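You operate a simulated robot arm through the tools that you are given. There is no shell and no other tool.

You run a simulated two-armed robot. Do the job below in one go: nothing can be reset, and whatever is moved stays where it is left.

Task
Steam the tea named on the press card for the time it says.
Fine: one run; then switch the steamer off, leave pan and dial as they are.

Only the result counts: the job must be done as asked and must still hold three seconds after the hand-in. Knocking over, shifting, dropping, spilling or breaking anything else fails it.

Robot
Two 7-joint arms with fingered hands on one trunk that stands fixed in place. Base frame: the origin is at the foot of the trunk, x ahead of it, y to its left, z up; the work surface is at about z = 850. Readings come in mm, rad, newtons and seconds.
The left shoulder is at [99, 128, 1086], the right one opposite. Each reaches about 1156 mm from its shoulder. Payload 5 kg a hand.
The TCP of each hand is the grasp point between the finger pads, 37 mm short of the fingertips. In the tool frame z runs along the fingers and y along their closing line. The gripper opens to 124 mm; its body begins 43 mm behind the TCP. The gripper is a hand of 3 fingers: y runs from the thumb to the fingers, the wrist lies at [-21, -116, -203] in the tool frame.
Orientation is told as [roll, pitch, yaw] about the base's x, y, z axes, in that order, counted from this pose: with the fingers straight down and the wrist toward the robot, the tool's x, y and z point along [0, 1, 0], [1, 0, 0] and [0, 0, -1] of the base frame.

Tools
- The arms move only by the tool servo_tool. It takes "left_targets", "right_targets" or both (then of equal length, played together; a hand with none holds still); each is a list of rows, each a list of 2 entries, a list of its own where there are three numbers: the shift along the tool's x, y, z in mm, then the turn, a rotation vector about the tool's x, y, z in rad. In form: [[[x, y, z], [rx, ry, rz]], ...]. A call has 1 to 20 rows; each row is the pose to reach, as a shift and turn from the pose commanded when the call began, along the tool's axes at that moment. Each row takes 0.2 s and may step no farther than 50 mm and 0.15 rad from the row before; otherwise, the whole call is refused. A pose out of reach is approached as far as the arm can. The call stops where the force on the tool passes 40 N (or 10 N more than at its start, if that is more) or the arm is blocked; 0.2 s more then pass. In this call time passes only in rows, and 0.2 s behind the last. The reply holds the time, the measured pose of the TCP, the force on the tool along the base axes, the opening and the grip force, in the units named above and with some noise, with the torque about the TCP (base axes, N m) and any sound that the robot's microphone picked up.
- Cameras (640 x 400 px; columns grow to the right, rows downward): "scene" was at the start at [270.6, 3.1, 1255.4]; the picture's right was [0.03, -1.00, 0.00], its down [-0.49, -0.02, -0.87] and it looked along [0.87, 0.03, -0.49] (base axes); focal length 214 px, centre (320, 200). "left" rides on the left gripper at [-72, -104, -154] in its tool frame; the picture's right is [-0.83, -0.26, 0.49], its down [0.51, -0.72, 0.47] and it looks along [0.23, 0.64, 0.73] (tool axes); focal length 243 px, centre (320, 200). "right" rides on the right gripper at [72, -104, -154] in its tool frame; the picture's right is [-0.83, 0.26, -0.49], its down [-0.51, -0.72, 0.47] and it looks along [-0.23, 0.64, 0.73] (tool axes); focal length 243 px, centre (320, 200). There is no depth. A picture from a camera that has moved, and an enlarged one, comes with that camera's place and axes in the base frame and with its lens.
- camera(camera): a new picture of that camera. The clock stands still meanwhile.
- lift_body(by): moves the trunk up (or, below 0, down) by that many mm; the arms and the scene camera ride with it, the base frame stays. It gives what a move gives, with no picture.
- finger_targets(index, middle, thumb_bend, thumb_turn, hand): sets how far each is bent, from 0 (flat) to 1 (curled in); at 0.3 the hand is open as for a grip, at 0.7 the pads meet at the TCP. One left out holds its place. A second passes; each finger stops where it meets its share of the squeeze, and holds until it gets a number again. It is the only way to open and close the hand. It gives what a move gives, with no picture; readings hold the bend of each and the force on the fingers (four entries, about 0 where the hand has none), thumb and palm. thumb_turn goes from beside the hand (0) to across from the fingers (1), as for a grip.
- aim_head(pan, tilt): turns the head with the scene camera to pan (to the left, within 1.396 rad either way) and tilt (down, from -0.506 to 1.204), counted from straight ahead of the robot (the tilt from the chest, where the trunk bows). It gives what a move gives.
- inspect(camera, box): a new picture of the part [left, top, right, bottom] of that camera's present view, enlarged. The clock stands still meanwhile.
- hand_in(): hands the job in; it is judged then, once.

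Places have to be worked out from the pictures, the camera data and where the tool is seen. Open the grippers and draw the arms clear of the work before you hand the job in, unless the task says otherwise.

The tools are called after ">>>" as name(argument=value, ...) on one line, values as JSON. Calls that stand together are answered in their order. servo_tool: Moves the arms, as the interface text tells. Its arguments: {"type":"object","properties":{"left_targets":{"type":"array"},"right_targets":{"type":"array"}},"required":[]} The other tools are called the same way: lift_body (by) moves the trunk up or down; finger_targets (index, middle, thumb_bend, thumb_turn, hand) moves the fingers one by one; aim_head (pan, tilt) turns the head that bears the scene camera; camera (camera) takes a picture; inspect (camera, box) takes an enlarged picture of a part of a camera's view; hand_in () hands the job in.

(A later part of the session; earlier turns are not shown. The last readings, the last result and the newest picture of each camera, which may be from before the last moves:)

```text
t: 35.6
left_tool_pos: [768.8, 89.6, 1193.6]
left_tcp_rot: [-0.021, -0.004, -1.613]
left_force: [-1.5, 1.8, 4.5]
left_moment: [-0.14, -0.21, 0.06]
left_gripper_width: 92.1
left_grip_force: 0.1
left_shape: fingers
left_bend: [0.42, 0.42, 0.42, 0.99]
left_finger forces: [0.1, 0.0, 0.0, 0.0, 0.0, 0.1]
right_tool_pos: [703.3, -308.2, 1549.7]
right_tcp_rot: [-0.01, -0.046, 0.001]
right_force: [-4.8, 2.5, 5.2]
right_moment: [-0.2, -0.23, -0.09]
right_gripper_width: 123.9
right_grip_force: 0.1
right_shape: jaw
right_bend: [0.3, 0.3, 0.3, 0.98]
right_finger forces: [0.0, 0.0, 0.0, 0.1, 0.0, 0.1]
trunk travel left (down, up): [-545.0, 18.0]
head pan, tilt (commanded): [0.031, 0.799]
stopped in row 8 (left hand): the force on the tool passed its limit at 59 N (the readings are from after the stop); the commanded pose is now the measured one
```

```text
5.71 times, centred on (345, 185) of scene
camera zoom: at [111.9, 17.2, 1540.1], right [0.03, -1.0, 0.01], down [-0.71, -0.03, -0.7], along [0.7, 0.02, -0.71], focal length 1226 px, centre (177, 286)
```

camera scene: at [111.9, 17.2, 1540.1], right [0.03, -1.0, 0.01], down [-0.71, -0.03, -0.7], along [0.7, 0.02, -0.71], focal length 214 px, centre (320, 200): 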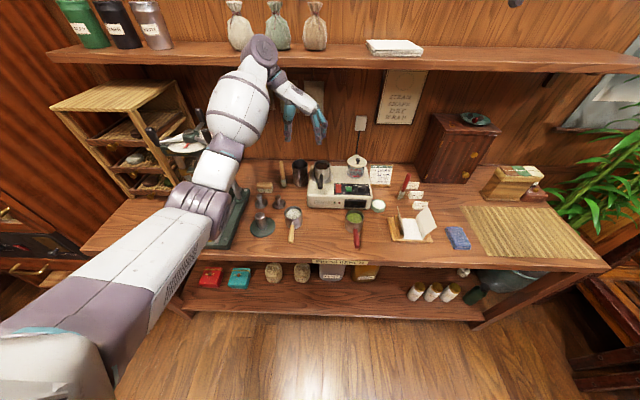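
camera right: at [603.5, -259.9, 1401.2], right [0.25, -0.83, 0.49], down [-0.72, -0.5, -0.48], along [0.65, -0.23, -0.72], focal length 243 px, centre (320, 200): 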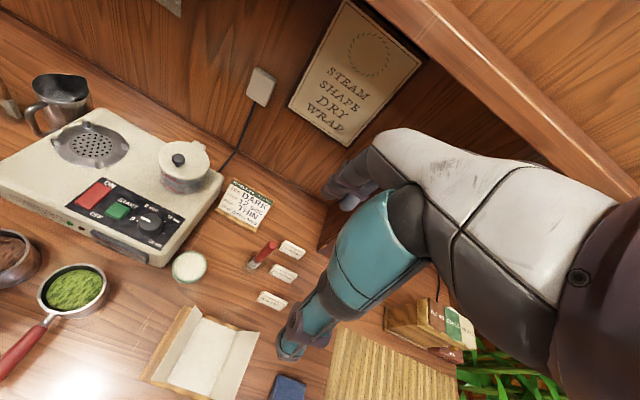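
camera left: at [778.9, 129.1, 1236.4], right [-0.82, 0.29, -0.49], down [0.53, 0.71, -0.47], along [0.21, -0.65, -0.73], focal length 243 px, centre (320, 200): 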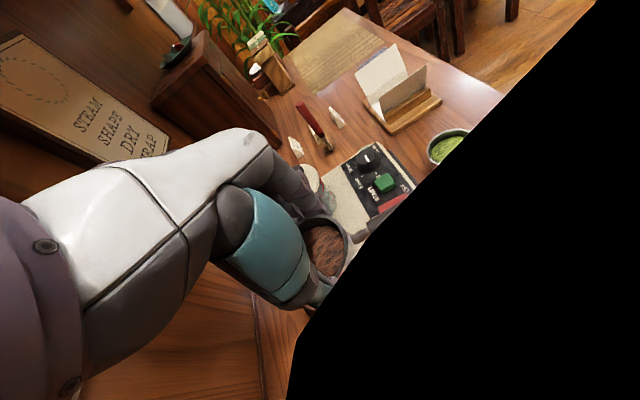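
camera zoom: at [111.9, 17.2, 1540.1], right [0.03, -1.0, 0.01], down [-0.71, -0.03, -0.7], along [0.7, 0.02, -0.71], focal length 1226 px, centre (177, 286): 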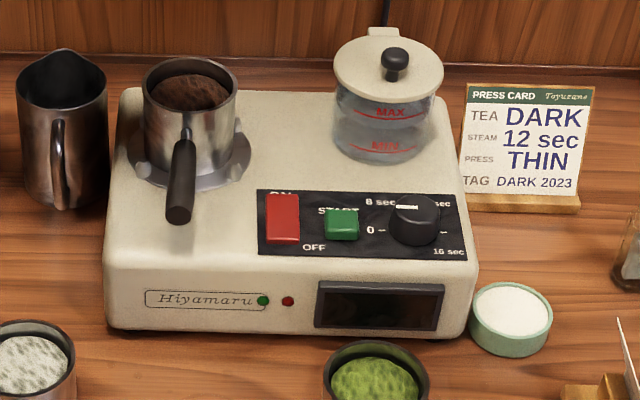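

The pan stayed in place on the plate, but while I was withdrawing the left arm met something and the trunk swayed back. I think the raised hand folded against its own forearm. I'll look closely before backing off.

>>> inspect(camera="scene", box=[130, 20, 350, 250])

>>> camera(camera="left")

>>> camera(camera="right")

```text
1.74 times, centred on (240, 135) of scene
camera zoom: at [111.9, 17.2, 1540.1], right [0.03, -1.0, 0.01], down [-0.71, -0.03, -0.7], along [0.7, 0.02, -0.71], focal length 373 px, centre (459, 313)
```

zoom: 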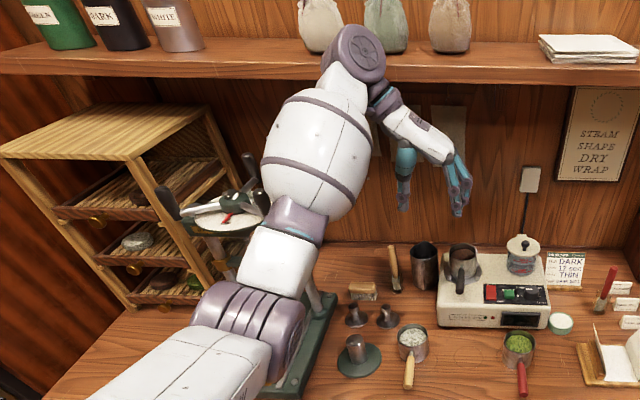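

```text
taken
camera left: at [704.9, 196.7, 1347.5], right [-0.83, 0.29, -0.48], down [0.53, 0.7, -0.48], along [0.19, -0.65, -0.73], focal length 243 px, centre (320, 200)
```

left: 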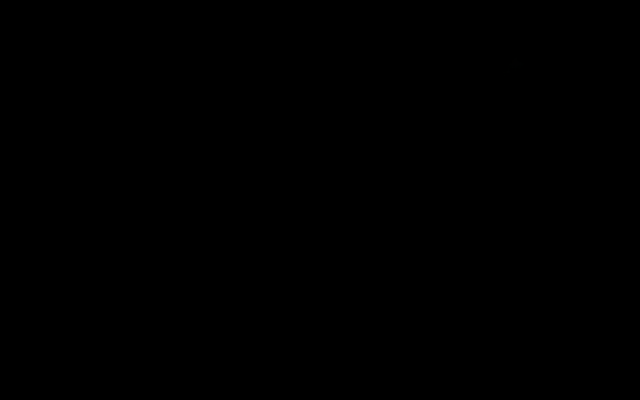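

```text
taken
camera right: at [592.9, -235.1, 1697.9], right [0.24, -0.82, 0.51], down [-0.7, -0.51, -0.5], along [0.67, -0.24, -0.7], focal length 243 px, centre (320, 200)
```

right: 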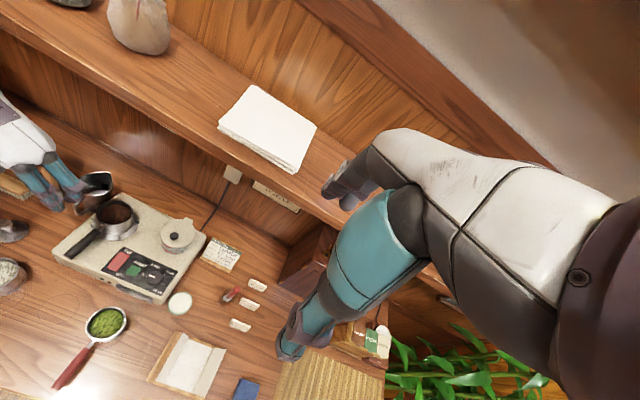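

The left camera is black because the hand is folded against its own forearm, and nothing on the bench was hit. I'll reverse the last part of the move to unfold it.

>>> servo_tool(left_targets=[[[10, 10, 10], [0, 0, 0]], [[25, 22, 25], [0, 0, 0]], [[45, 40, 40], [0, 0, 0]], [[60, 50, 55], [0, 0, 0]]])

>>> camera(camera="scene")

```text
t: 36.6
left_tool_pos: [842.2, 19.9, 1089.6]
left_tcp_rot: [-0.071, 0.011, -1.615]
left_force: [0.4, -0.3, 0.2]
left_moment: [0.03, 0.12, -0.04]
left_gripper_width: 92.0
left_grip_force: 0.0
left_shape: fingers
left_bend: [0.42, 0.42, 0.42, 0.99]
left_finger forces: [0.0, 0.0, 0.1, 0.1, 0.0, 0.0]
right_tool_pos: [737.9, -333.2, 1501.7]
right_tcp_rot: [0.005, 0.013, -0.003]
right_force: [1.9, -0.4, -1.6]
right_moment: [0.09, 0.14, 0.03]
right_gripper_width: 123.8
right_grip_force: 0.0
right_shape: jaw
right_bend: [0.3, 0.3, 0.3, 0.98]
right_finger forces: [0.0, 0.0, 0.0, 0.0, 0.1, 0.1]
trunk travel left (down, up): [-545.0, 18.0]
head pan, tilt (commanded): [0.031, 0.799]
```

```text
taken
camera scene: at [145.6, -3.3, 1530.1], right [0.03, -1.0, 0.0], down [-0.72, -0.02, -0.69], along [0.69, 0.02, -0.72], focal length 214 px, centre (320, 200)
```

scene: 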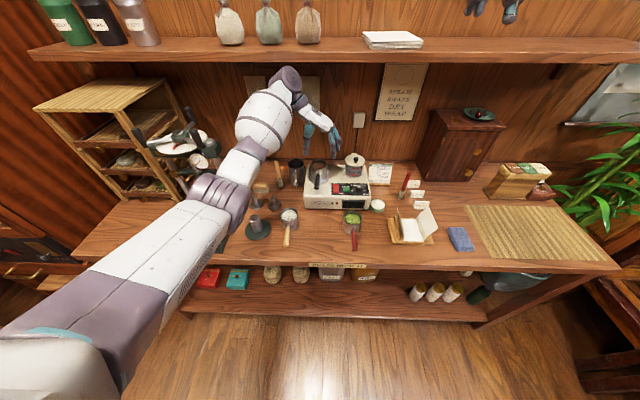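

The arm is free again and the pan looks undisturbed, though the trunk is still swinging a little. I'll hold still for a moment to let it settle, then read again.

>>> servo_tool(left_targets=[[[0, 0, 0], [0, 0, 0]], [[0, 0, 0], [0, 0, 0]], [[0, 0, 0], [0, 0, 0]], [[0, 0, 0], [0, 0, 0]], [[0, 0, 0], [0, 0, 0]]])

>>> inspect(camera="scene", box=[270, 120, 390, 215])

```text
t: 37.9
left_tool_pos: [834.4, 24.2, 1098.0]
left_tcp_rot: [-0.062, 0.007, -1.612]
left_force: [0.0, -0.4, 0.2]
left_moment: [-0.01, -0.05, -0.02]
left_gripper_width: 92.1
left_grip_force: 0.0
left_shape: fingers
left_bend: [0.42, 0.42, 0.42, 0.99]
left_finger forces: [0.1, 0.0, 0.0, 0.1, 0.1, 0.1]
right_tool_pos: [727.9, -327.6, 1511.1]
right_tcp_rot: [0.002, 0.002, -0.002]
right_force: [0.1, -0.1, -0.4]
right_moment: [0.02, -0.03, 0.02]
right_gripper_width: 124.0
right_grip_force: 0.1
right_shape: jaw
right_bend: [0.3, 0.3, 0.3, 0.98]
right_finger forces: [0.0, 0.0, 0.1, 0.0, 0.0, 0.0]
trunk travel left (down, up): [-545.0, 18.0]
head pan, tilt (commanded): [0.031, 0.799]
```

```text
4.21 times, centred on (330, 168) of scene
camera zoom: at [135.8, 1.5, 1531.8], right [0.03, -1.0, 0.0], down [-0.72, -0.02, -0.7], along [0.7, 0.02, -0.72], focal length 903 px, centre (278, 337)
```

zoom: 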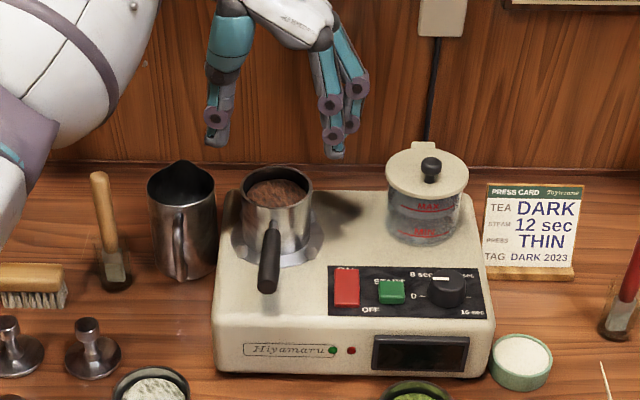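

It has settled at [834, 24, 1098] and the pan stands squarely on its plate. I'll withdraw along the same low path I came in by, level with the entry height, and straighten the hand's tilt.

>>> servo_tool(left_targets=[[[-20, 3.5, 5], [-0.002, 0.016, 0]], [[-45, 7, 10], [-0.004, 0.032, 0]], [[-70, 10.5, 15], [-0.005, 0.048, 0]], [[-92.6, 14, 21], [-0.007, 0.062, 0]], [[-120, 16, 22], [-0.007, 0.062, 0]], [[-145, 18, 23], [-0.007, 0.062, 0]], [[-170, 20, 24], [-0.007, 0.062, 0]], [[-192, 22, 25], [-0.007, 0.062, 0]]])

>>> camera(camera="scene")

```text
t: 39.6
left_tool_pos: [640.3, 11.8, 1083.4]
left_tcp_rot: [0.0, -0.002, -1.613]
left_force: [0.4, -0.1, 0.5]
left_moment: [0.02, -0.03, 0.0]
left_gripper_width: 92.3
left_grip_force: 0.1
left_shape: fingers
left_bend: [0.42, 0.42, 0.42, 0.99]
left_finger forces: [0.1, 0.1, 0.0, 0.0, 0.1, 0.0]
right_tool_pos: [727.1, -327.2, 1511.6]
right_tcp_rot: [0.001, -0.002, -0.003]
right_force: [0.1, 0.2, 0.4]
right_moment: [0.03, -0.01, 0.06]
right_gripper_width: 123.8
right_grip_force: 0.1
right_shape: jaw
right_bend: [0.3, 0.3, 0.3, 0.98]
right_finger forces: [0.0, 0.0, 0.0, 0.0, 0.1, 0.0]
trunk travel left (down, up): [-545.0, 18.0]
head pan, tilt (commanded): [0.031, 0.799]
```

```text
taken
camera scene: at [134.8, 3.1, 1531.9], right [0.03, -1.0, 0.0], down [-0.72, -0.02, -0.7], along [0.7, 0.02, -0.72], focal length 214 px, centre (320, 200)
```

scene: 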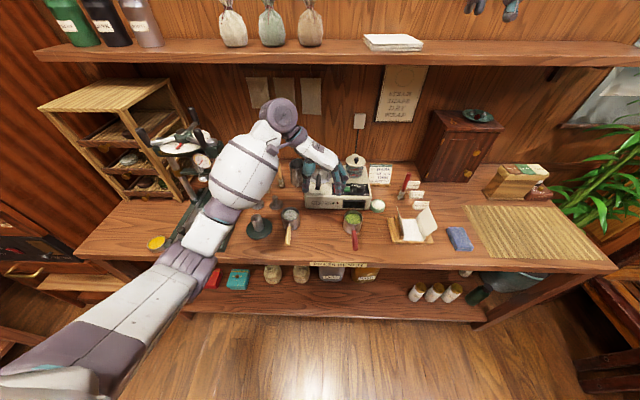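

The left hand is clear of the steamer. I'll move it left and up to park it out of the right arm's way.

>>> servo_tool(left_targets=[[[-11, -31.5, -9], [0, 0, -0.078]], [[-22.6, -63, -18.5], [0, 0, -0.156]], [[-34, -94.7, -28], [0, 0, -0.235]], [[-45.3, -126.2, -37], [0, 0, -0.313]], [[-39.6, -134.4, -73], [0, 0, -0.385]], [[-34, -142.6, -109], [0, 0, -0.457]], [[-28.3, -150.8, -145], [0, 0, -0.529]]])

>>> camera(camera="scene")

```text
t: 41.2
left_tool_pos: [619.6, 163.9, 1228.7]
left_tcp_rot: [0.001, -0.002, -1.082]
left_force: [-0.8, -0.2, 0.4]
left_moment: [0.01, -0.01, -0.01]
left_gripper_width: 92.1
left_grip_force: 0.1
left_shape: fingers
left_bend: [0.42, 0.42, 0.42, 0.99]
left_finger forces: [0.0, 0.0, 0.0, 0.0, 0.0, 0.0]
right_tool_pos: [727.1, -325.7, 1512.4]
right_tcp_rot: [0.0, -0.001, -0.003]
right_force: [0.4, -0.3, 0.5]
right_moment: [0.01, -0.01, -0.02]
right_gripper_width: 124.0
right_grip_force: 0.1
right_shape: jaw
right_bend: [0.3, 0.3, 0.3, 0.98]
right_finger forces: [0.0, 0.1, 0.0, 0.0, 0.1, 0.0]
trunk travel left (down, up): [-545.0, 18.0]
head pan, tilt (commanded): [0.031, 0.799]
```

```text
taken
camera scene: at [135.1, 3.5, 1531.9], right [0.03, -1.0, 0.0], down [-0.72, -0.02, -0.7], along [0.7, 0.02, -0.72], focal length 214 px, centre (320, 200)
```

scene: 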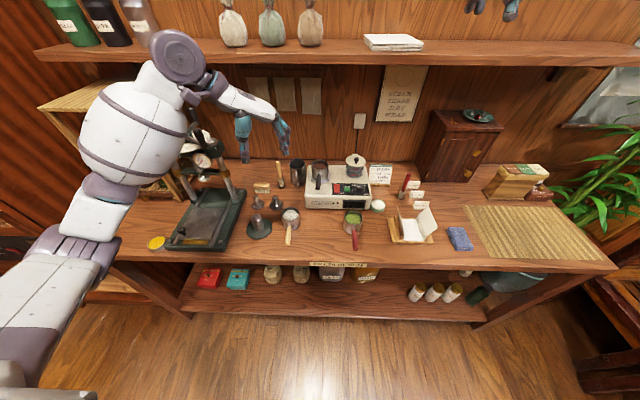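

The left arm is parked and everything stands as it should. Now I'll bring the right hand down toward the dial in stages.

>>> servo_tool(right_targets=[[[10, 3, 43], [0, 0, 0]], [[20, 7, 86], [0, 0, 0]], [[30, 10, 130], [0, 0, 0]], [[40, 13, 173], [0, 0, 0]], [[50, 17, 217], [0, 0, 0]], [[60, 20, 260], [0, 0, 0]]])

>>> camera(camera="scene")

>>> camera(camera="right")

```text
t: 42.6
left_tool_pos: [620.0, 164.6, 1227.4]
left_tcp_rot: [-0.003, 0.001, -1.085]
left_force: [-0.2, -0.6, -0.6]
left_moment: [0.03, 0.01, -0.02]
left_gripper_width: 92.2
left_grip_force: 0.0
left_shape: fingers
left_bend: [0.42, 0.42, 0.42, 0.99]
left_finger forces: [0.0, 0.1, 0.0, 0.0, 0.1, 0.0]
right_tool_pos: [749.4, -265.7, 1249.7]
right_tcp_rot: [0.001, 0.003, -0.002]
right_force: [1.2, -0.5, 0.0]
right_moment: [-0.01, 0.01, 0.0]
right_gripper_width: 124.1
right_grip_force: 0.1
right_shape: jaw
right_bend: [0.3, 0.3, 0.3, 0.98]
right_finger forces: [0.0, 0.1, 0.0, 0.1, 0.0, 0.0]
trunk travel left (down, up): [-545.0, 18.0]
head pan, tilt (commanded): [0.031, 0.799]
```

```text
taken
camera scene: at [137.7, 3.0, 1531.4], right [0.03, -1.0, 0.0], down [-0.72, -0.02, -0.7], along [0.7, 0.02, -0.72], focal length 214 px, centre (320, 200)
```

scene: 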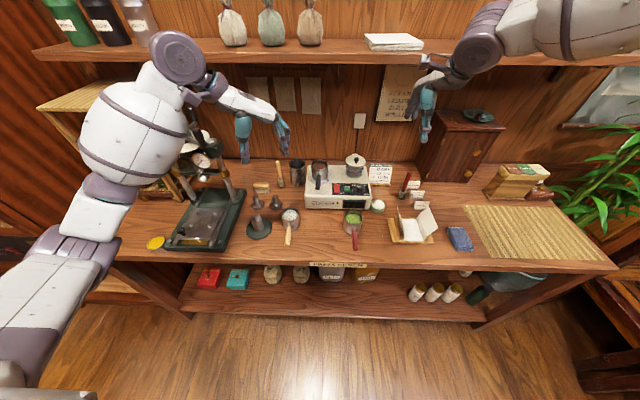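

```text
taken
camera right: at [645.0, -192.4, 1401.7], right [0.26, -0.83, 0.49], down [-0.72, -0.51, -0.47], along [0.64, -0.23, -0.73], focal length 243 px, centre (320, 200)
```

right: 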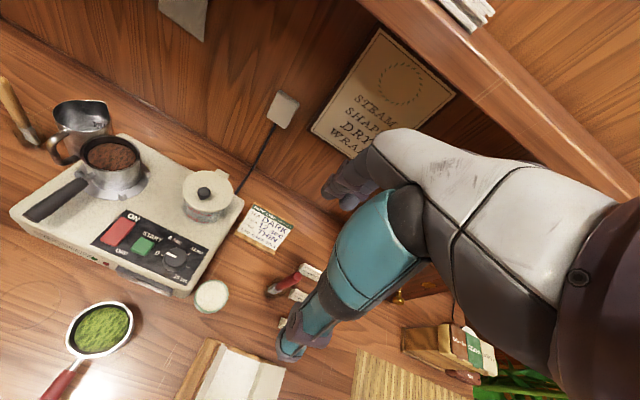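

Everything is clear on the right side too. I'll pre-shape the right hand to a narrower opening and hover above the dial, turned about 0.55 rad ready for a clockwise twist.

>>> finger_targets(hand="right", index=0.5, middle=0.5, thumb_bend=0.5, thumb_turn=1.0)

>>> servo_tool(right_targets=[[[25.6, 3.3, 34], [0, 0, -0.11]], [[51.3, 6.6, 68], [0, 0, -0.22]], [[76.9, 10, 102], [0, 0, -0.33]], [[102.6, 13.3, 136], [0, 0, -0.44]], [[128.2, 16.6, 170], [0, 0, -0.55]]])

>>> camera(camera="scene")

>>> camera(camera="right")

```text
t: 43.6
left_tool_pos: [618.3, 164.2, 1228.7]
left_tcp_rot: [-0.001, 0.0, -1.085]
left_force: [0.1, -1.2, -0.9]
left_moment: [-0.02, -0.01, 0.02]
left_gripper_width: 92.0
left_grip_force: 0.0
left_shape: fingers
left_bend: [0.42, 0.42, 0.42, 0.99]
left_finger forces: [0.0, 0.0, 0.1, 0.0, 0.0, 0.1]
right_tool_pos: [746.6, -264.8, 1252.7]
right_tcp_rot: [-0.002, 0.002, -0.002]
right_force: [-0.2, 0.0, -0.4]
right_moment: [0.01, 0.05, 0.03]
right_gripper_width: 68.3
right_grip_force: 0.1
right_shape: fingers
right_bend: [0.5, 0.5, 0.5, 1.0]
right_finger forces: [0.1, 0.0, 0.0, 0.0, 0.1, 0.0]
trunk travel left (down, up): [-545.0, 18.0]
head pan, tilt (commanded): [0.031, 0.799]
```

```text
t: 44.9
left_tool_pos: [621.7, 163.3, 1226.3]
left_tcp_rot: [-0.002, 0.003, -1.085]
left_force: [1.0, -0.6, -0.5]
left_moment: [-0.05, 0.02, 0.01]
left_gripper_width: 91.9
left_grip_force: 0.0
left_shape: fingers
left_bend: [0.42, 0.42, 0.42, 0.99]
left_finger forces: [0.1, 0.0, 0.1, 0.0, 0.1, 0.0]
right_tool_pos: [766.4, -139.4, 1076.3]
right_tcp_rot: [0.002, 0.003, 0.548]
right_force: [-0.1, 0.2, -0.4]
right_moment: [-0.03, 0.01, -0.05]
right_gripper_width: 68.0
right_grip_force: 0.1
right_shape: fingers
right_bend: [0.5, 0.5, 0.5, 1.0]
right_finger forces: [0.0, 0.0, 0.0, 0.1, 0.0, 0.0]
trunk travel left (down, up): [-545.0, 18.0]
head pan, tilt (commanded): [0.031, 0.799]
```

```text
taken
camera scene: at [138.8, 2.8, 1531.2], right [0.03, -1.0, 0.0], down [-0.72, -0.02, -0.7], along [0.7, 0.02, -0.72], focal length 214 px, centre (320, 200)
```

scene: 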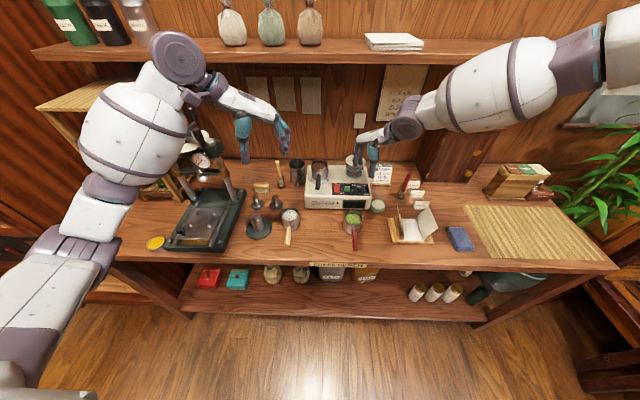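

```text
taken
camera right: at [640.9, -131.1, 1229.4], right [0.66, -0.57, 0.49], down [-0.35, -0.81, -0.47], along [0.66, 0.14, -0.73], focal length 243 px, centre (320, 200)
```

right: 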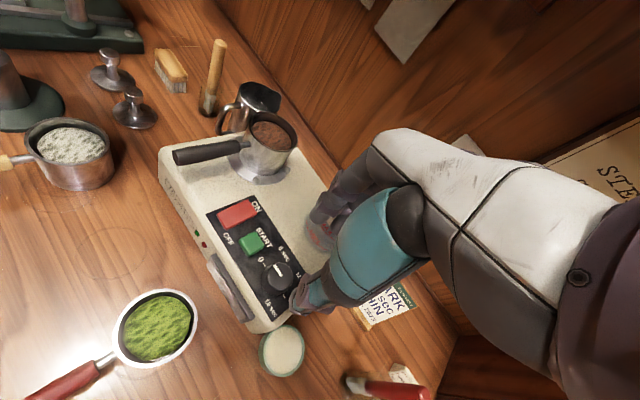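

The right camera now looks straight at the panel. I'll zoom in to refine the dial's centre and see the fingers against it.

>>> inspect(camera="right", box=[190, 180, 350, 340])

>>> inspect(camera="scene", box=[320, 130, 400, 215])

```text
2.50 times, centred on (270, 260) of right
camera zoom: at [640.9, -131.1, 1229.4], right [0.66, -0.57, 0.49], down [-0.35, -0.81, -0.47], along [0.66, 0.14, -0.73], focal length 606 px, centre (445, 50)
```

zoom: 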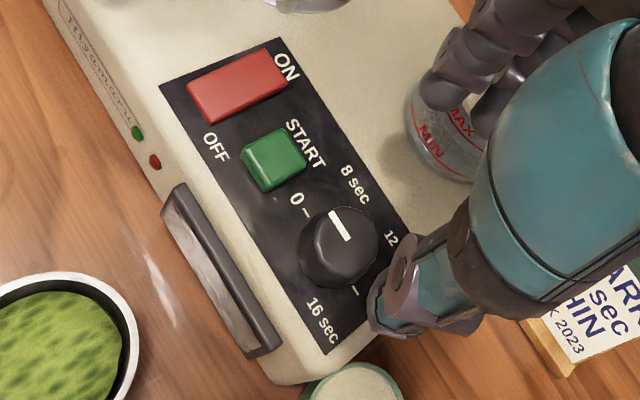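

```text
4.71 times, centred on (360, 172) of scene
camera zoom: at [138.8, 2.8, 1531.2], right [0.03, -1.0, 0.0], down [-0.72, -0.02, -0.7], along [0.7, 0.02, -0.72], focal length 1009 px, centre (132, 329)
```

zoom: 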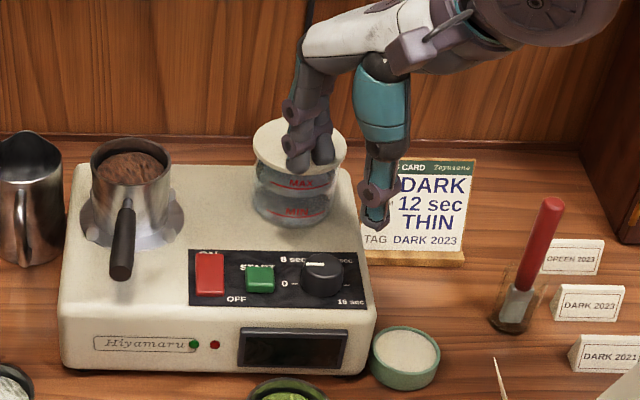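

The dial's axis works out near [766, −136] with its pointer still at 0, and the tank lid's near edge is at x≈827. I'll narrow the fingers further, turn to yaw 0.45 and come down to just above the knob.

>>> finger_targets(hand="right", index=0.54, middle=0.54, thumb_bend=0.54)

>>> servo_tool(right_targets=[[[1, 0.5, 20], [0, 0, 0.03]], [[2, 1, 40], [0, 0, 0.06]], [[3.1, 1.4, 60], [0, 0, 0.098]]])

>>> inspect(camera="right", box=[210, 160, 410, 340])

>>> inspect(camera="scene", box=[330, 140, 390, 210])

```text
t: 45.9
left_tool_pos: [619.2, 163.6, 1229.7]
left_tcp_rot: [0.0, 0.001, -1.084]
left_force: [-0.8, -0.2, 0.7]
left_moment: [0.01, 0.01, -0.01]
left_gripper_width: 92.1
left_grip_force: 0.0
left_shape: fingers
left_bend: [0.42, 0.42, 0.42, 0.99]
left_finger forces: [0.1, 0.1, 0.0, 0.0, 0.1, 0.1]
right_tool_pos: [764.5, -139.3, 1081.3]
right_tcp_rot: [0.0, 0.001, 0.55]
right_force: [0.0, -0.2, -0.4]
right_moment: [0.02, 0.02, 0.03]
right_gripper_width: 55.4
right_grip_force: 0.0
right_shape: fingers
right_bend: [0.54, 0.54, 0.54, 1.0]
right_finger forces: [0.0, 0.0, 0.0, 0.0, 0.0, 0.0]
trunk travel left (down, up): [-545.0, 18.0]
head pan, tilt (commanded): [0.031, 0.799]
```

```text
t: 46.6
left_tool_pos: [620.0, 164.3, 1228.9]
left_tcp_rot: [-0.002, 0.002, -1.084]
left_force: [-0.4, -0.2, -0.7]
left_moment: [0.0, 0.0, 0.02]
left_gripper_width: 92.1
left_grip_force: 0.1
left_shape: fingers
left_bend: [0.42, 0.42, 0.42, 0.99]
left_finger forces: [0.1, 0.0, 0.0, 0.1, 0.1, 0.0]
right_tool_pos: [765.2, -134.6, 1019.8]
right_tcp_rot: [0.0, 0.003, 0.451]
right_force: [-0.2, -0.2, -1.0]
right_moment: [0.01, -0.01, 0.02]
right_gripper_width: 56.1
right_grip_force: 0.0
right_shape: fingers
right_bend: [0.54, 0.54, 0.54, 1.0]
right_finger forces: [0.0, 0.1, 0.1, 0.1, 0.0, 0.1]
trunk travel left (down, up): [-545.0, 18.0]
head pan, tilt (commanded): [0.031, 0.799]
```

```text
2.22 times, centred on (310, 250) of right
camera zoom: at [639.9, -115.3, 1172.4], right [0.6, -0.63, 0.49], down [-0.43, -0.77, -0.47], along [0.68, 0.07, -0.73], focal length 539 px, centre (342, 89)
```

zoom: 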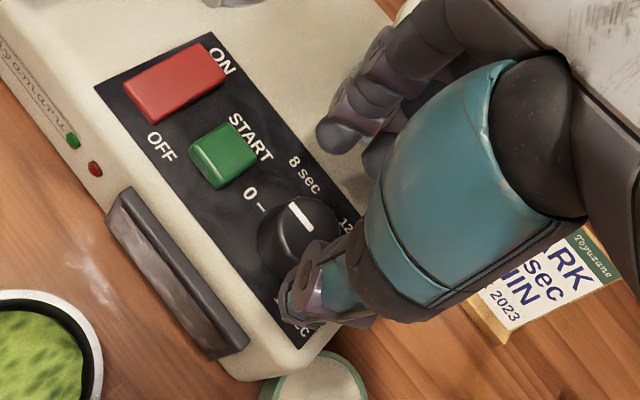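

```text
5.71 times, centred on (360, 175) of scene
camera zoom: at [136.6, 2.6, 1531.6], right [0.03, -1.0, 0.0], down [-0.72, -0.02, -0.7], along [0.7, 0.02, -0.72], focal length 1226 px, centre (91, 343)
```

zoom: 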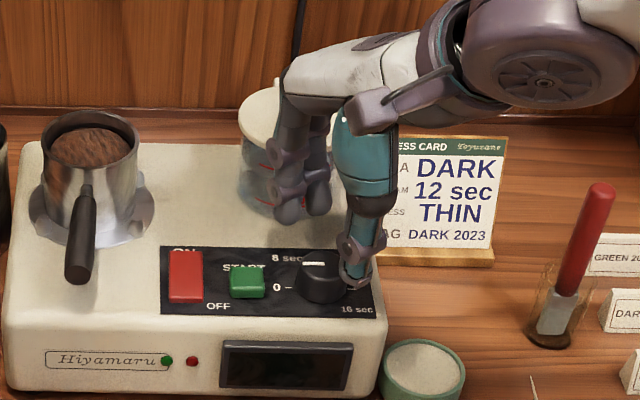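

The hand's centre is within about 2 mm of the knob's axis. I'll lower it around the knob.

>>> servo_tool(right_targets=[[[0, 0, 14], [0, 0, 0]], [[0, 0, 26], [0, 0, 0]], [[0, 0, 33], [0, 0, 0]]])

>>> inspect(camera="right", box=[210, 160, 410, 340])

>>> inspect(camera="scene", box=[340, 165, 380, 205])

```text
t: 47.5
left_tool_pos: [617.6, 163.6, 1230.4]
left_tcp_rot: [0.0, -0.001, -1.084]
left_force: [0.0, -0.6, -0.5]
left_moment: [-0.04, 0.01, 0.03]
left_gripper_width: 92.4
left_grip_force: 0.0
left_shape: fingers
left_bend: [0.42, 0.42, 0.42, 0.99]
left_finger forces: [0.0, 0.0, 0.0, 0.0, 0.1, 0.0]
right_tool_pos: [763.6, -134.9, 988.3]
right_tcp_rot: [0.003, 0.002, 0.449]
right_force: [-10.0, -0.3, 5.6]
right_moment: [0.09, -0.51, 0.08]
right_gripper_width: 55.8
right_grip_force: 5.1
right_shape: fingers
right_bend: [0.54, 0.56, 0.54, 1.0]
right_finger forces: [0.0, 10.5, 0.0, 0.1, 0.0, 0.0]
trunk travel left (down, up): [-545.0, 18.0]
head pan, tilt (commanded): [0.031, 0.799]
```

```text
2.22 times, centred on (310, 250) of right
camera zoom: at [638.8, -114.7, 1140.3], right [0.6, -0.63, 0.49], down [-0.43, -0.77, -0.47], along [0.68, 0.07, -0.73], focal length 539 px, centre (342, 89)
```

zoom: 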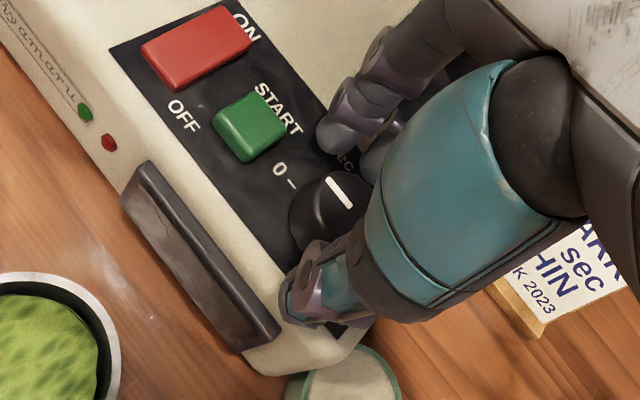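

```text
10.00 times, centred on (360, 185) of scene
camera zoom: at [134.3, 2.7, 1531.9], right [0.03, -1.0, 0.0], down [-0.72, -0.02, -0.7], along [0.7, 0.02, -0.72], focal length 2145 px, centre (-80, 350)
```

zoom: 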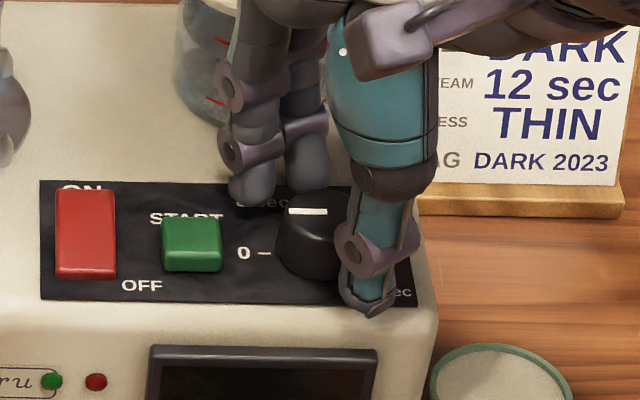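

The middle finger reads 10 N pushing it inward, so its back is touching the water tank's side. I'll ease the hand toward the robot first, then up, to release it.

>>> servo_tool(right_targets=[[[2.2, -4.5, 0], [0, 0, 0]], [[3, -6.5, -3], [0, 0, 0]], [[3.5, -8, -15], [0, 0, 0]], [[3.5, -8, -40], [0, 0, 0]], [[3.5, -8, -70], [0, 0, 0]]])

>>> camera(camera="right")

>>> inspect(camera="scene", box=[310, 140, 390, 215])

```text
t: 48.6
left_tool_pos: [617.8, 165.0, 1229.3]
left_tcp_rot: [0.0, -0.002, -1.084]
left_force: [-0.4, -0.8, -0.3]
left_moment: [0.01, 0.01, 0.03]
left_gripper_width: 92.1
left_grip_force: 0.0
left_shape: fingers
left_bend: [0.42, 0.42, 0.42, 0.99]
left_finger forces: [0.0, 0.1, 0.0, 0.0, 0.1, 0.1]
right_tool_pos: [754.4, -134.3, 1059.5]
right_tcp_rot: [0.0, 0.001, 0.45]
right_force: [0.5, -0.5, -0.5]
right_moment: [0.01, 0.0, -0.02]
right_gripper_width: 55.3
right_grip_force: 0.0
right_shape: fingers
right_bend: [0.54, 0.54, 0.54, 1.0]
right_finger forces: [0.0, 0.1, 0.0, 0.0, 0.0, 0.1]
trunk travel left (down, up): [-545.0, 18.0]
head pan, tilt (commanded): [0.031, 0.799]
```

```text
taken
camera right: at [629.9, -114.2, 1211.0], right [0.6, -0.63, 0.49], down [-0.43, -0.77, -0.47], along [0.68, 0.07, -0.73], focal length 243 px, centre (320, 200)
```

right: 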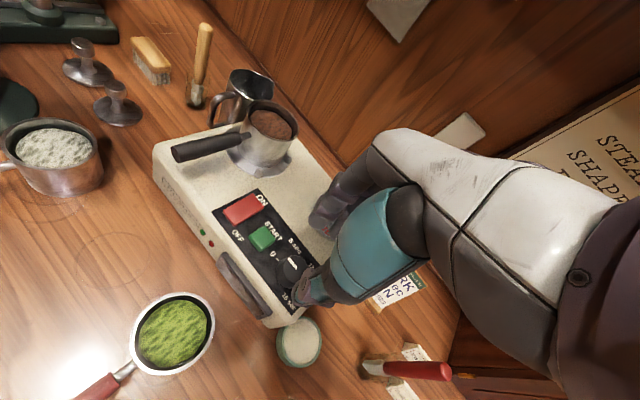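

```text
5.33 times, centred on (350, 178) of scene
camera zoom: at [134.1, 3.2, 1532.1], right [0.03, -1.0, 0.0], down [-0.72, -0.02, -0.7], along [0.7, 0.02, -0.72], focal length 1144 px, centre (160, 320)
```

zoom: 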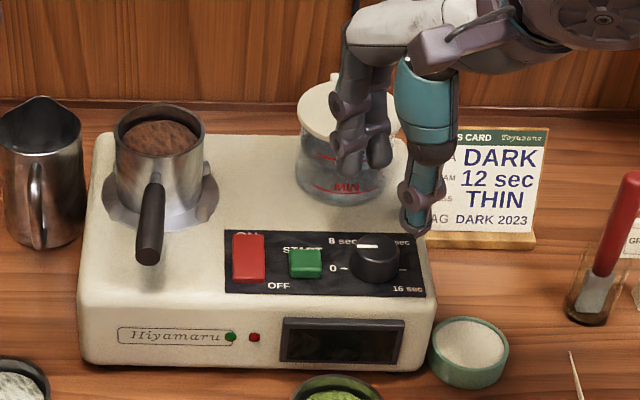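

The tank and pan are unmoved. The right hand's fingers always point toward the tank here, but the left hand's natural yaw puts its fingers on the free right side of the dial. I'll take the right hand aside and use the left hand for the dial.

>>> servo_tool(right_targets=[[[0, 0, -40], [0, 0, 0.06]], [[-25, -15, -75], [0, 0, 0.13]], [[-57, -35, -100], [0, 0, 0.19]], [[-90, -55, -125], [0, 0, 0.26]], [[-123, -75, -150], [0, 0, 0.32]], [[-150, -92, -170], [0, 0, 0.39]], [[-168, -102, -180], [0, 0, 0.45]]])

>>> inspect(camera="scene", box=[300, 145, 400, 215])

>>> camera(camera="right")

```text
t: 50.2
left_tool_pos: [619.8, 164.2, 1228.0]
left_tcp_rot: [-0.002, -0.001, -1.084]
left_force: [0.0, -0.5, 1.4]
left_moment: [0.03, 0.0, -0.03]
left_gripper_width: 92.3
left_grip_force: 0.0
left_shape: fingers
left_bend: [0.42, 0.42, 0.42, 0.99]
left_finger forces: [0.1, 0.0, 0.0, 0.0, 0.0, 0.0]
right_tool_pos: [738.5, -329.6, 1238.0]
right_tcp_rot: [0.002, 0.001, -0.002]
right_force: [-0.6, -0.1, 1.0]
right_moment: [-0.03, -0.05, 0.0]
right_gripper_width: 55.6
right_grip_force: 0.2
right_shape: fingers
right_bend: [0.54, 0.54, 0.54, 1.0]
right_finger forces: [0.0, 0.0, 0.2, 0.0, 0.1, 0.0]
trunk travel left (down, up): [-545.0, 18.0]
head pan, tilt (commanded): [0.031, 0.799]
```

```text
5.71 times, centred on (350, 180) of scene
camera zoom: at [135.6, 2.9, 1531.7], right [0.03, -1.0, 0.0], down [-0.72, -0.02, -0.7], along [0.7, 0.02, -0.72], focal length 1226 px, centre (149, 314)
```

zoom: 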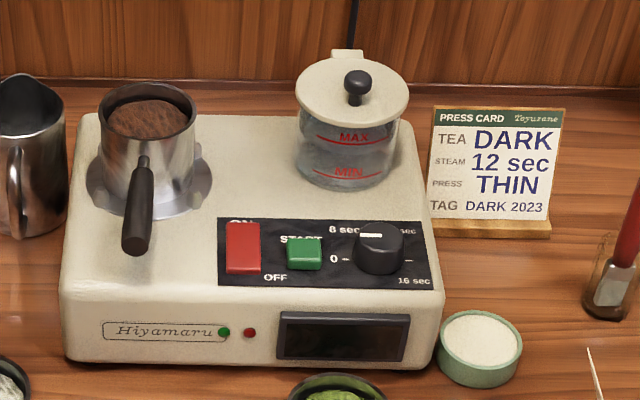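

```text
taken
camera right: at [634.1, -257.6, 1389.9], right [0.26, -0.83, 0.49], down [-0.72, -0.51, -0.47], along [0.64, -0.23, -0.73], focal length 243 px, centre (320, 200)
```

right: 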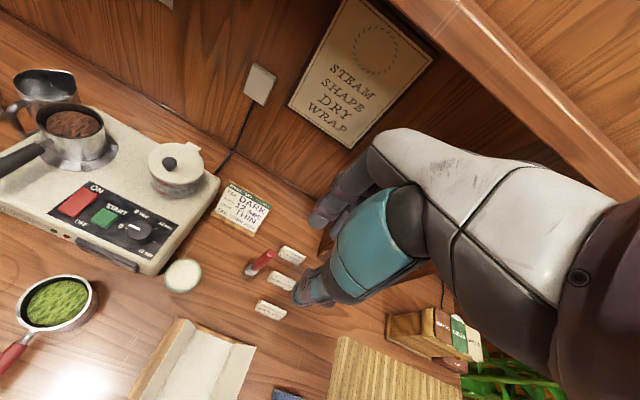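

All objects are in place and the dial still points to 0. I'll narrow the left hand and bring it over the dial at yaw −0.6, first via a waypoint in front of the steamer.

>>> finger_targets(hand="left", index=0.54, middle=0.54, thumb_bend=0.54, thumb_turn=1.0)

>>> servo_tool(left_targets=[[[-1.1, 32, 21.6], [0, 0, -0.048]], [[-2.2, 64, 43.2], [0, 0, -0.097]], [[-3.3, 96, 64.8], [0, 0, -0.145]], [[-4.4, 128, 86.4], [0, 0, -0.194]], [[-5.5, 160, 108], [0, 0, -0.242]]])

>>> camera(camera="scene")

```text
t: 51.2
left_tool_pos: [619.4, 164.5, 1229.7]
left_tcp_rot: [0.0, 0.0, -1.085]
left_force: [0.3, 0.6, 0.4]
left_moment: [-0.01, -0.02, 0.0]
left_gripper_width: 55.9
left_grip_force: 0.0
left_shape: fingers
left_bend: [0.54, 0.54, 0.54, 1.0]
left_finger forces: [0.0, 0.0, 0.0, 0.0, 0.0, 0.1]
right_tool_pos: [737.2, -330.5, 1236.3]
right_tcp_rot: [-0.001, 0.001, 0.001]
right_force: [0.1, -0.1, -0.6]
right_moment: [0.04, 0.0, 0.01]
right_gripper_width: 55.6
right_grip_force: 0.1
right_shape: fingers
right_bend: [0.54, 0.54, 0.54, 1.0]
right_finger forces: [0.0, 0.0, 0.0, 0.1, 0.0, 0.0]
trunk travel left (down, up): [-545.0, 18.0]
head pan, tilt (commanded): [0.031, 0.799]
```

```text
t: 52.5
left_tool_pos: [688.6, 19.6, 1119.6]
left_tcp_rot: [-0.001, 0.002, -0.838]
left_force: [0.4, 0.4, -0.5]
left_moment: [0.02, 0.01, -0.02]
left_gripper_width: 55.5
left_grip_force: 0.0
left_shape: fingers
left_bend: [0.54, 0.54, 0.54, 1.0]
left_finger forces: [0.1, 0.0, 0.1, 0.0, 0.0, 0.0]
right_tool_pos: [737.9, -331.2, 1236.2]
right_tcp_rot: [0.001, 0.003, -0.001]
right_force: [0.1, 0.2, -0.6]
right_moment: [0.04, 0.02, -0.01]
right_gripper_width: 55.7
right_grip_force: 0.0
right_shape: fingers
right_bend: [0.54, 0.54, 0.54, 1.0]
right_finger forces: [0.0, 0.0, 0.0, 0.0, 0.0, 0.0]
trunk travel left (down, up): [-545.0, 18.0]
head pan, tilt (commanded): [0.031, 0.799]
```

```text
taken
camera scene: at [137.2, 1.3, 1531.5], right [0.03, -1.0, 0.0], down [-0.72, -0.02, -0.7], along [0.7, 0.02, -0.72], focal length 214 px, centre (320, 200)
```

scene: 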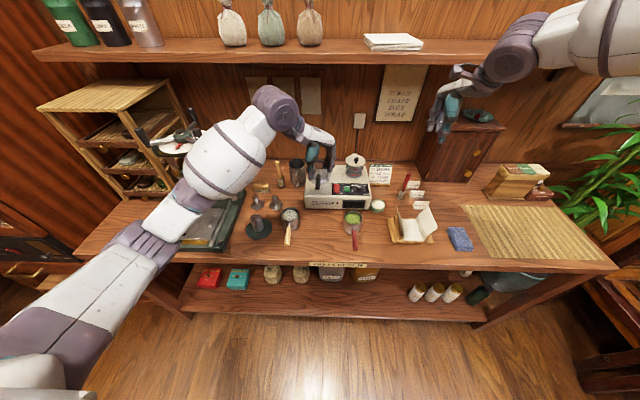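

The way is clear. I'll continue to hover directly above the dial.

>>> servo_tool(left_targets=[[[-9.3, 33.5, 11], [0, 0, -0.048]], [[-18.6, 67, 22], [0, 0, -0.095]], [[-28, 100.4, 33], [0, 0, -0.143]], [[-37.3, 134, 44], [0, 0, -0.19]], [[-46.6, 167.4, 54.6], [0, 0, -0.238]]])

>>> inspect(camera="scene", box=[320, 130, 400, 210])

>>> camera(camera="left")

>>> camera(camera="scene")

>>> camera(camera="right")

```text
t: 53.6
left_tool_pos: [768.1, -137.8, 1064.8]
left_tcp_rot: [-0.001, 0.0, -0.601]
left_force: [-0.2, 0.2, -0.3]
left_moment: [0.02, 0.02, -0.02]
left_gripper_width: 55.5
left_grip_force: 0.1
left_shape: fingers
left_bend: [0.54, 0.54, 0.54, 1.0]
left_finger forces: [0.0, 0.1, 0.0, 0.0, 0.0, 0.1]
right_tool_pos: [737.4, -331.4, 1235.9]
right_tcp_rot: [0.001, 0.002, 0.0]
right_force: [-0.8, -0.6, -0.3]
right_moment: [0.08, 0.0, -0.01]
right_gripper_width: 55.6
right_grip_force: 0.1
right_shape: fingers
right_bend: [0.54, 0.54, 0.54, 1.0]
right_finger forces: [0.0, 0.0, 0.1, 0.0, 0.0, 0.1]
trunk travel left (down, up): [-545.0, 18.0]
head pan, tilt (commanded): [0.031, 0.799]
```

```text
5.00 times, centred on (360, 170) of scene
camera zoom: at [137.1, 0.5, 1531.5], right [0.03, -1.0, 0.0], down [-0.72, -0.02, -0.7], along [0.7, 0.02, -0.72], focal length 1072 px, centre (120, 350)
```

zoom: 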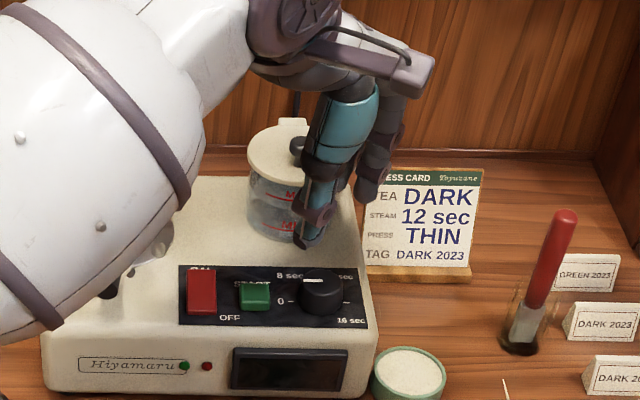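

```text
taken
camera left: at [642.3, -138.8, 1217.9], right [-0.69, -0.54, -0.49], down [-0.31, 0.83, -0.47], along [0.66, -0.17, -0.73], focal length 243 px, centre (320, 200)
```

left: 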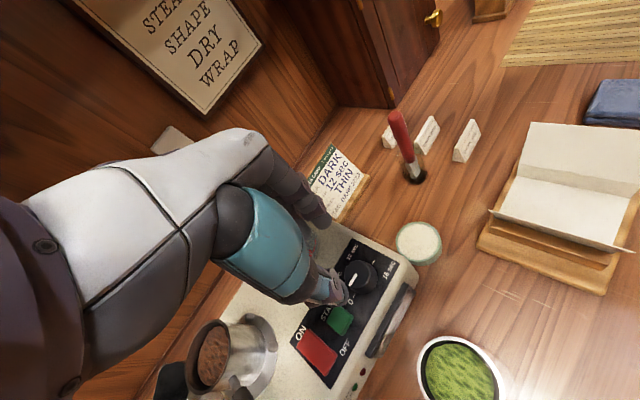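

```text
taken
camera scene: at [137.1, 0.5, 1531.5], right [0.03, -1.0, 0.0], down [-0.72, -0.02, -0.7], along [0.7, 0.02, -0.72], focal length 214 px, centre (320, 200)
```

scene: 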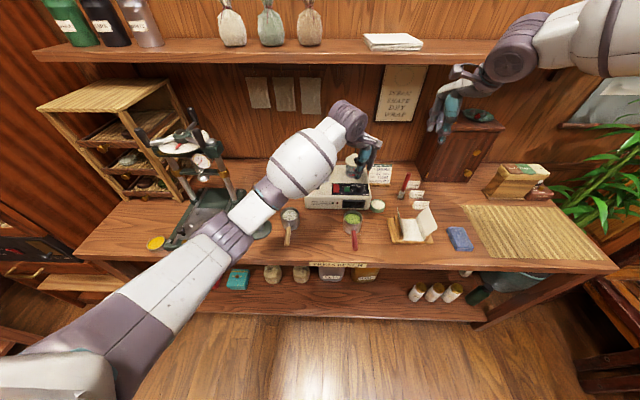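

```text
taken
camera right: at [635.6, -259.8, 1388.1], right [0.26, -0.83, 0.49], down [-0.72, -0.51, -0.47], along [0.64, -0.23, -0.73], focal length 243 px, centre (320, 200)
```

right: 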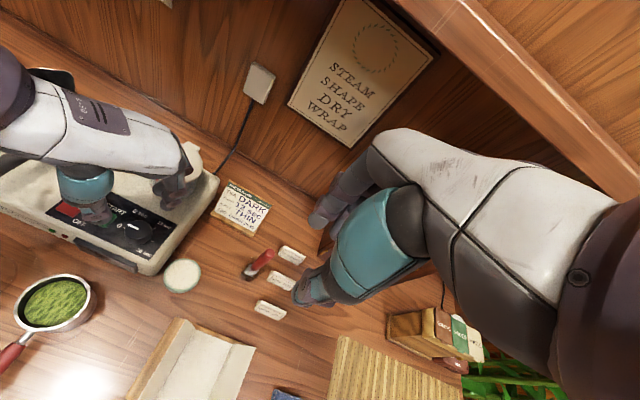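

The left hand is over the dial, with fingers on the right-far side and thumb toward START. I'll zoom in from both cameras to check the alignment.

>>> inspect(camera="right", box=[40, 130, 240, 280])

>>> inspect(camera="left", box=[260, 180, 440, 390])

```text
2.67 times, centred on (140, 205) of right
camera zoom: at [635.6, -259.8, 1388.1], right [0.26, -0.83, 0.49], down [-0.72, -0.51, -0.47], along [0.64, -0.23, -0.73], focal length 647 px, centre (800, 187)
```

zoom: 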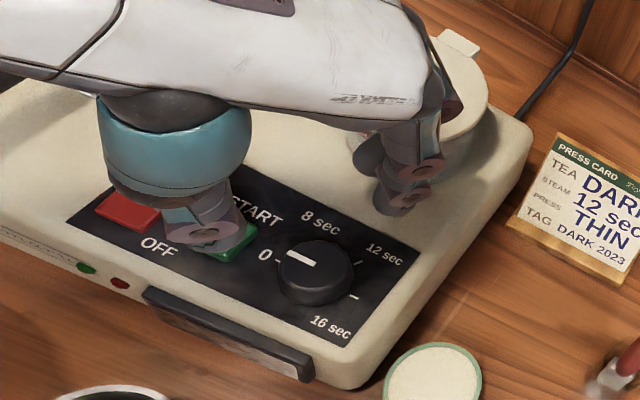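

```text
1.90 times, centred on (350, 285) of left
camera zoom: at [642.3, -138.8, 1217.9], right [-0.69, -0.54, -0.49], down [-0.31, 0.83, -0.47], along [0.66, -0.17, -0.73], focal length 462 px, centre (263, 38)
```

zoom: 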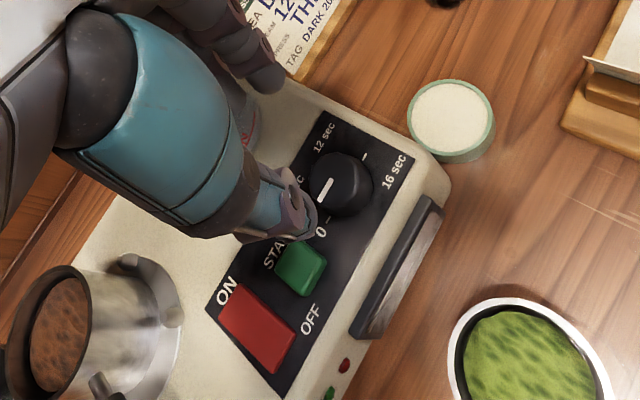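

The knob's axis averages to [766, −137.5], 2 mm from the hand's centre, and the tips sit about 43 mm below the TCP at this bend. I'll lower in stages, watching for contact.

>>> servo_tool(left_targets=[[[-0.4, -1, 18], [0, 0, 0.02]], [[-0.9, -1.9, 36], [0, 0, 0.049]], [[-0.9, -1.9, 50], [0, 0, 0.049]]])

>>> inspect(camera="right", box=[40, 130, 240, 280])

>>> inspect(camera="left", box=[260, 180, 440, 390])

>>> inspect(camera="scene", box=[335, 155, 385, 205])

```text
t: 54.5
left_tool_pos: [762.8, -135.7, 1015.8]
left_tcp_rot: [-0.001, 0.001, -0.653]
left_force: [0.0, -0.1, 0.4]
left_moment: [-0.01, -0.02, -0.02]
left_gripper_width: 55.6
left_grip_force: 0.1
left_shape: fingers
left_bend: [0.54, 0.54, 0.54, 1.0]
left_finger forces: [0.0, 0.1, 0.1, 0.0, 0.0, 0.0]
right_tool_pos: [737.7, -329.7, 1238.3]
right_tcp_rot: [0.0, 0.0, 0.001]
right_force: [-0.5, 0.5, -0.7]
right_moment: [0.01, -0.03, 0.01]
right_gripper_width: 55.5
right_grip_force: 0.0
right_shape: fingers
right_bend: [0.54, 0.54, 0.54, 1.0]
right_finger forces: [0.1, 0.0, 0.1, 0.1, 0.1, 0.0]
trunk travel left (down, up): [-545.0, 18.0]
head pan, tilt (commanded): [0.031, 0.799]
```

```text
2.67 times, centred on (140, 205) of right
camera zoom: at [634.2, -257.1, 1389.7], right [0.26, -0.83, 0.49], down [-0.72, -0.51, -0.47], along [0.64, -0.23, -0.73], focal length 647 px, centre (800, 187)
```

zoom: 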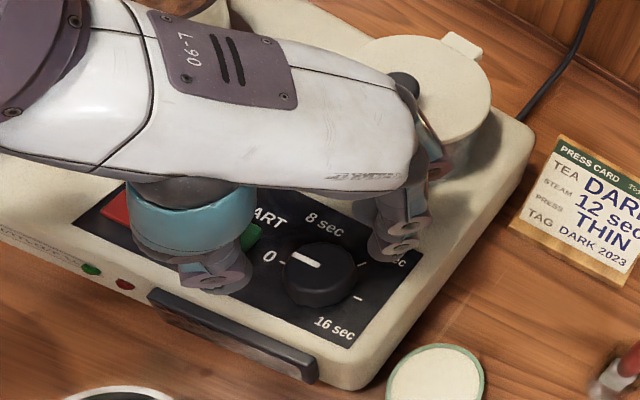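

```text
1.90 times, centred on (350, 285) of left
camera zoom: at [637.8, -129.9, 1168.9], right [-0.71, -0.5, -0.49], down [-0.27, 0.84, -0.47], along [0.65, -0.21, -0.73], focal length 462 px, centre (263, 38)
```

zoom: 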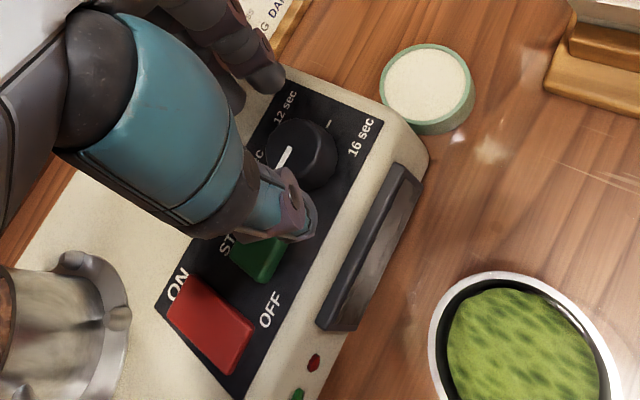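

```text
8.00 times, centred on (360, 180) of scene
camera zoom: at [135.6, 3.4, 1531.7], right [0.03, -1.0, 0.0], down [-0.72, -0.02, -0.7], along [0.7, 0.02, -0.72], focal length 1716 px, centre (0, 360)
```

zoom: 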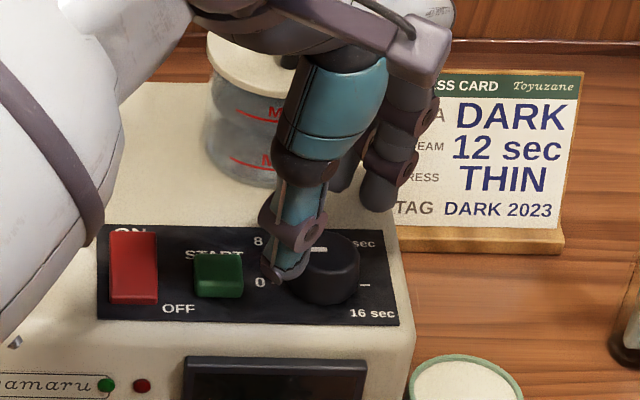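

The hand straddles the knob and sits about 3 mm toward the robot, so I'll shift by that and lower until the tips grip the knob's upper part (TCP z≈992).

>>> servo_tool(left_targets=[[[0.4, 3.5, 2], [0, 0, 0]], [[0.4, 3.5, 12], [0, 0, 0]], [[0.4, 3.5, 20], [0, 0, 0]], [[0.4, 3.5, 24], [0, 0, 0]]])

>>> inspect(camera="right", box=[60, 150, 220, 270])

>>> inspect(camera="scene", box=[335, 155, 385, 205])

```text
t: 55.5
left_tool_pos: [765.5, -138.2, 991.6]
left_tcp_rot: [-0.001, 0.001, -0.65]
left_force: [-0.7, 0.4, 0.6]
left_moment: [-0.01, -0.02, 0.0]
left_gripper_width: 55.1
left_grip_force: 0.1
left_shape: fingers
left_bend: [0.54, 0.54, 0.54, 1.0]
left_finger forces: [0.1, 0.0, 0.1, 0.0, 0.0, 0.0]
right_tool_pos: [737.9, -331.0, 1237.1]
right_tcp_rot: [0.0, 0.002, 0.0]
right_force: [-0.2, 0.2, -0.7]
right_moment: [-0.01, 0.01, 0.01]
right_gripper_width: 55.4
right_grip_force: 0.0
right_shape: fingers
right_bend: [0.54, 0.54, 0.54, 1.0]
right_finger forces: [0.0, 0.2, 0.0, 0.0, 0.0, 0.0]
trunk travel left (down, up): [-545.0, 18.0]
head pan, tilt (commanded): [0.031, 0.799]
```

```text
3.33 times, centred on (140, 210) of right
camera zoom: at [634.5, -257.9, 1389.4], right [0.26, -0.83, 0.49], down [-0.72, -0.51, -0.47], along [0.64, -0.23, -0.73], focal length 809 px, centre (920, 167)
```

zoom: 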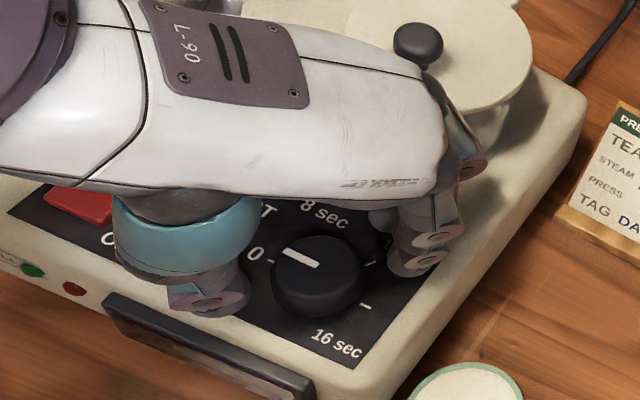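

```text
8.00 times, centred on (360, 180) of scene
camera zoom: at [136.0, 2.5, 1531.7], right [0.03, -1.0, 0.0], down [-0.72, -0.02, -0.7], along [0.7, 0.02, -0.72], focal length 1716 px, centre (0, 360)
```

zoom: 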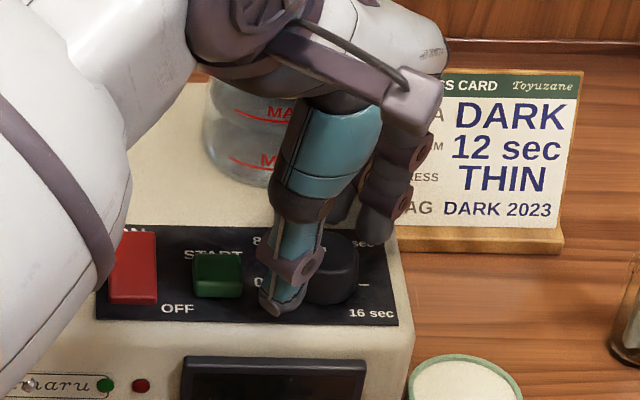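

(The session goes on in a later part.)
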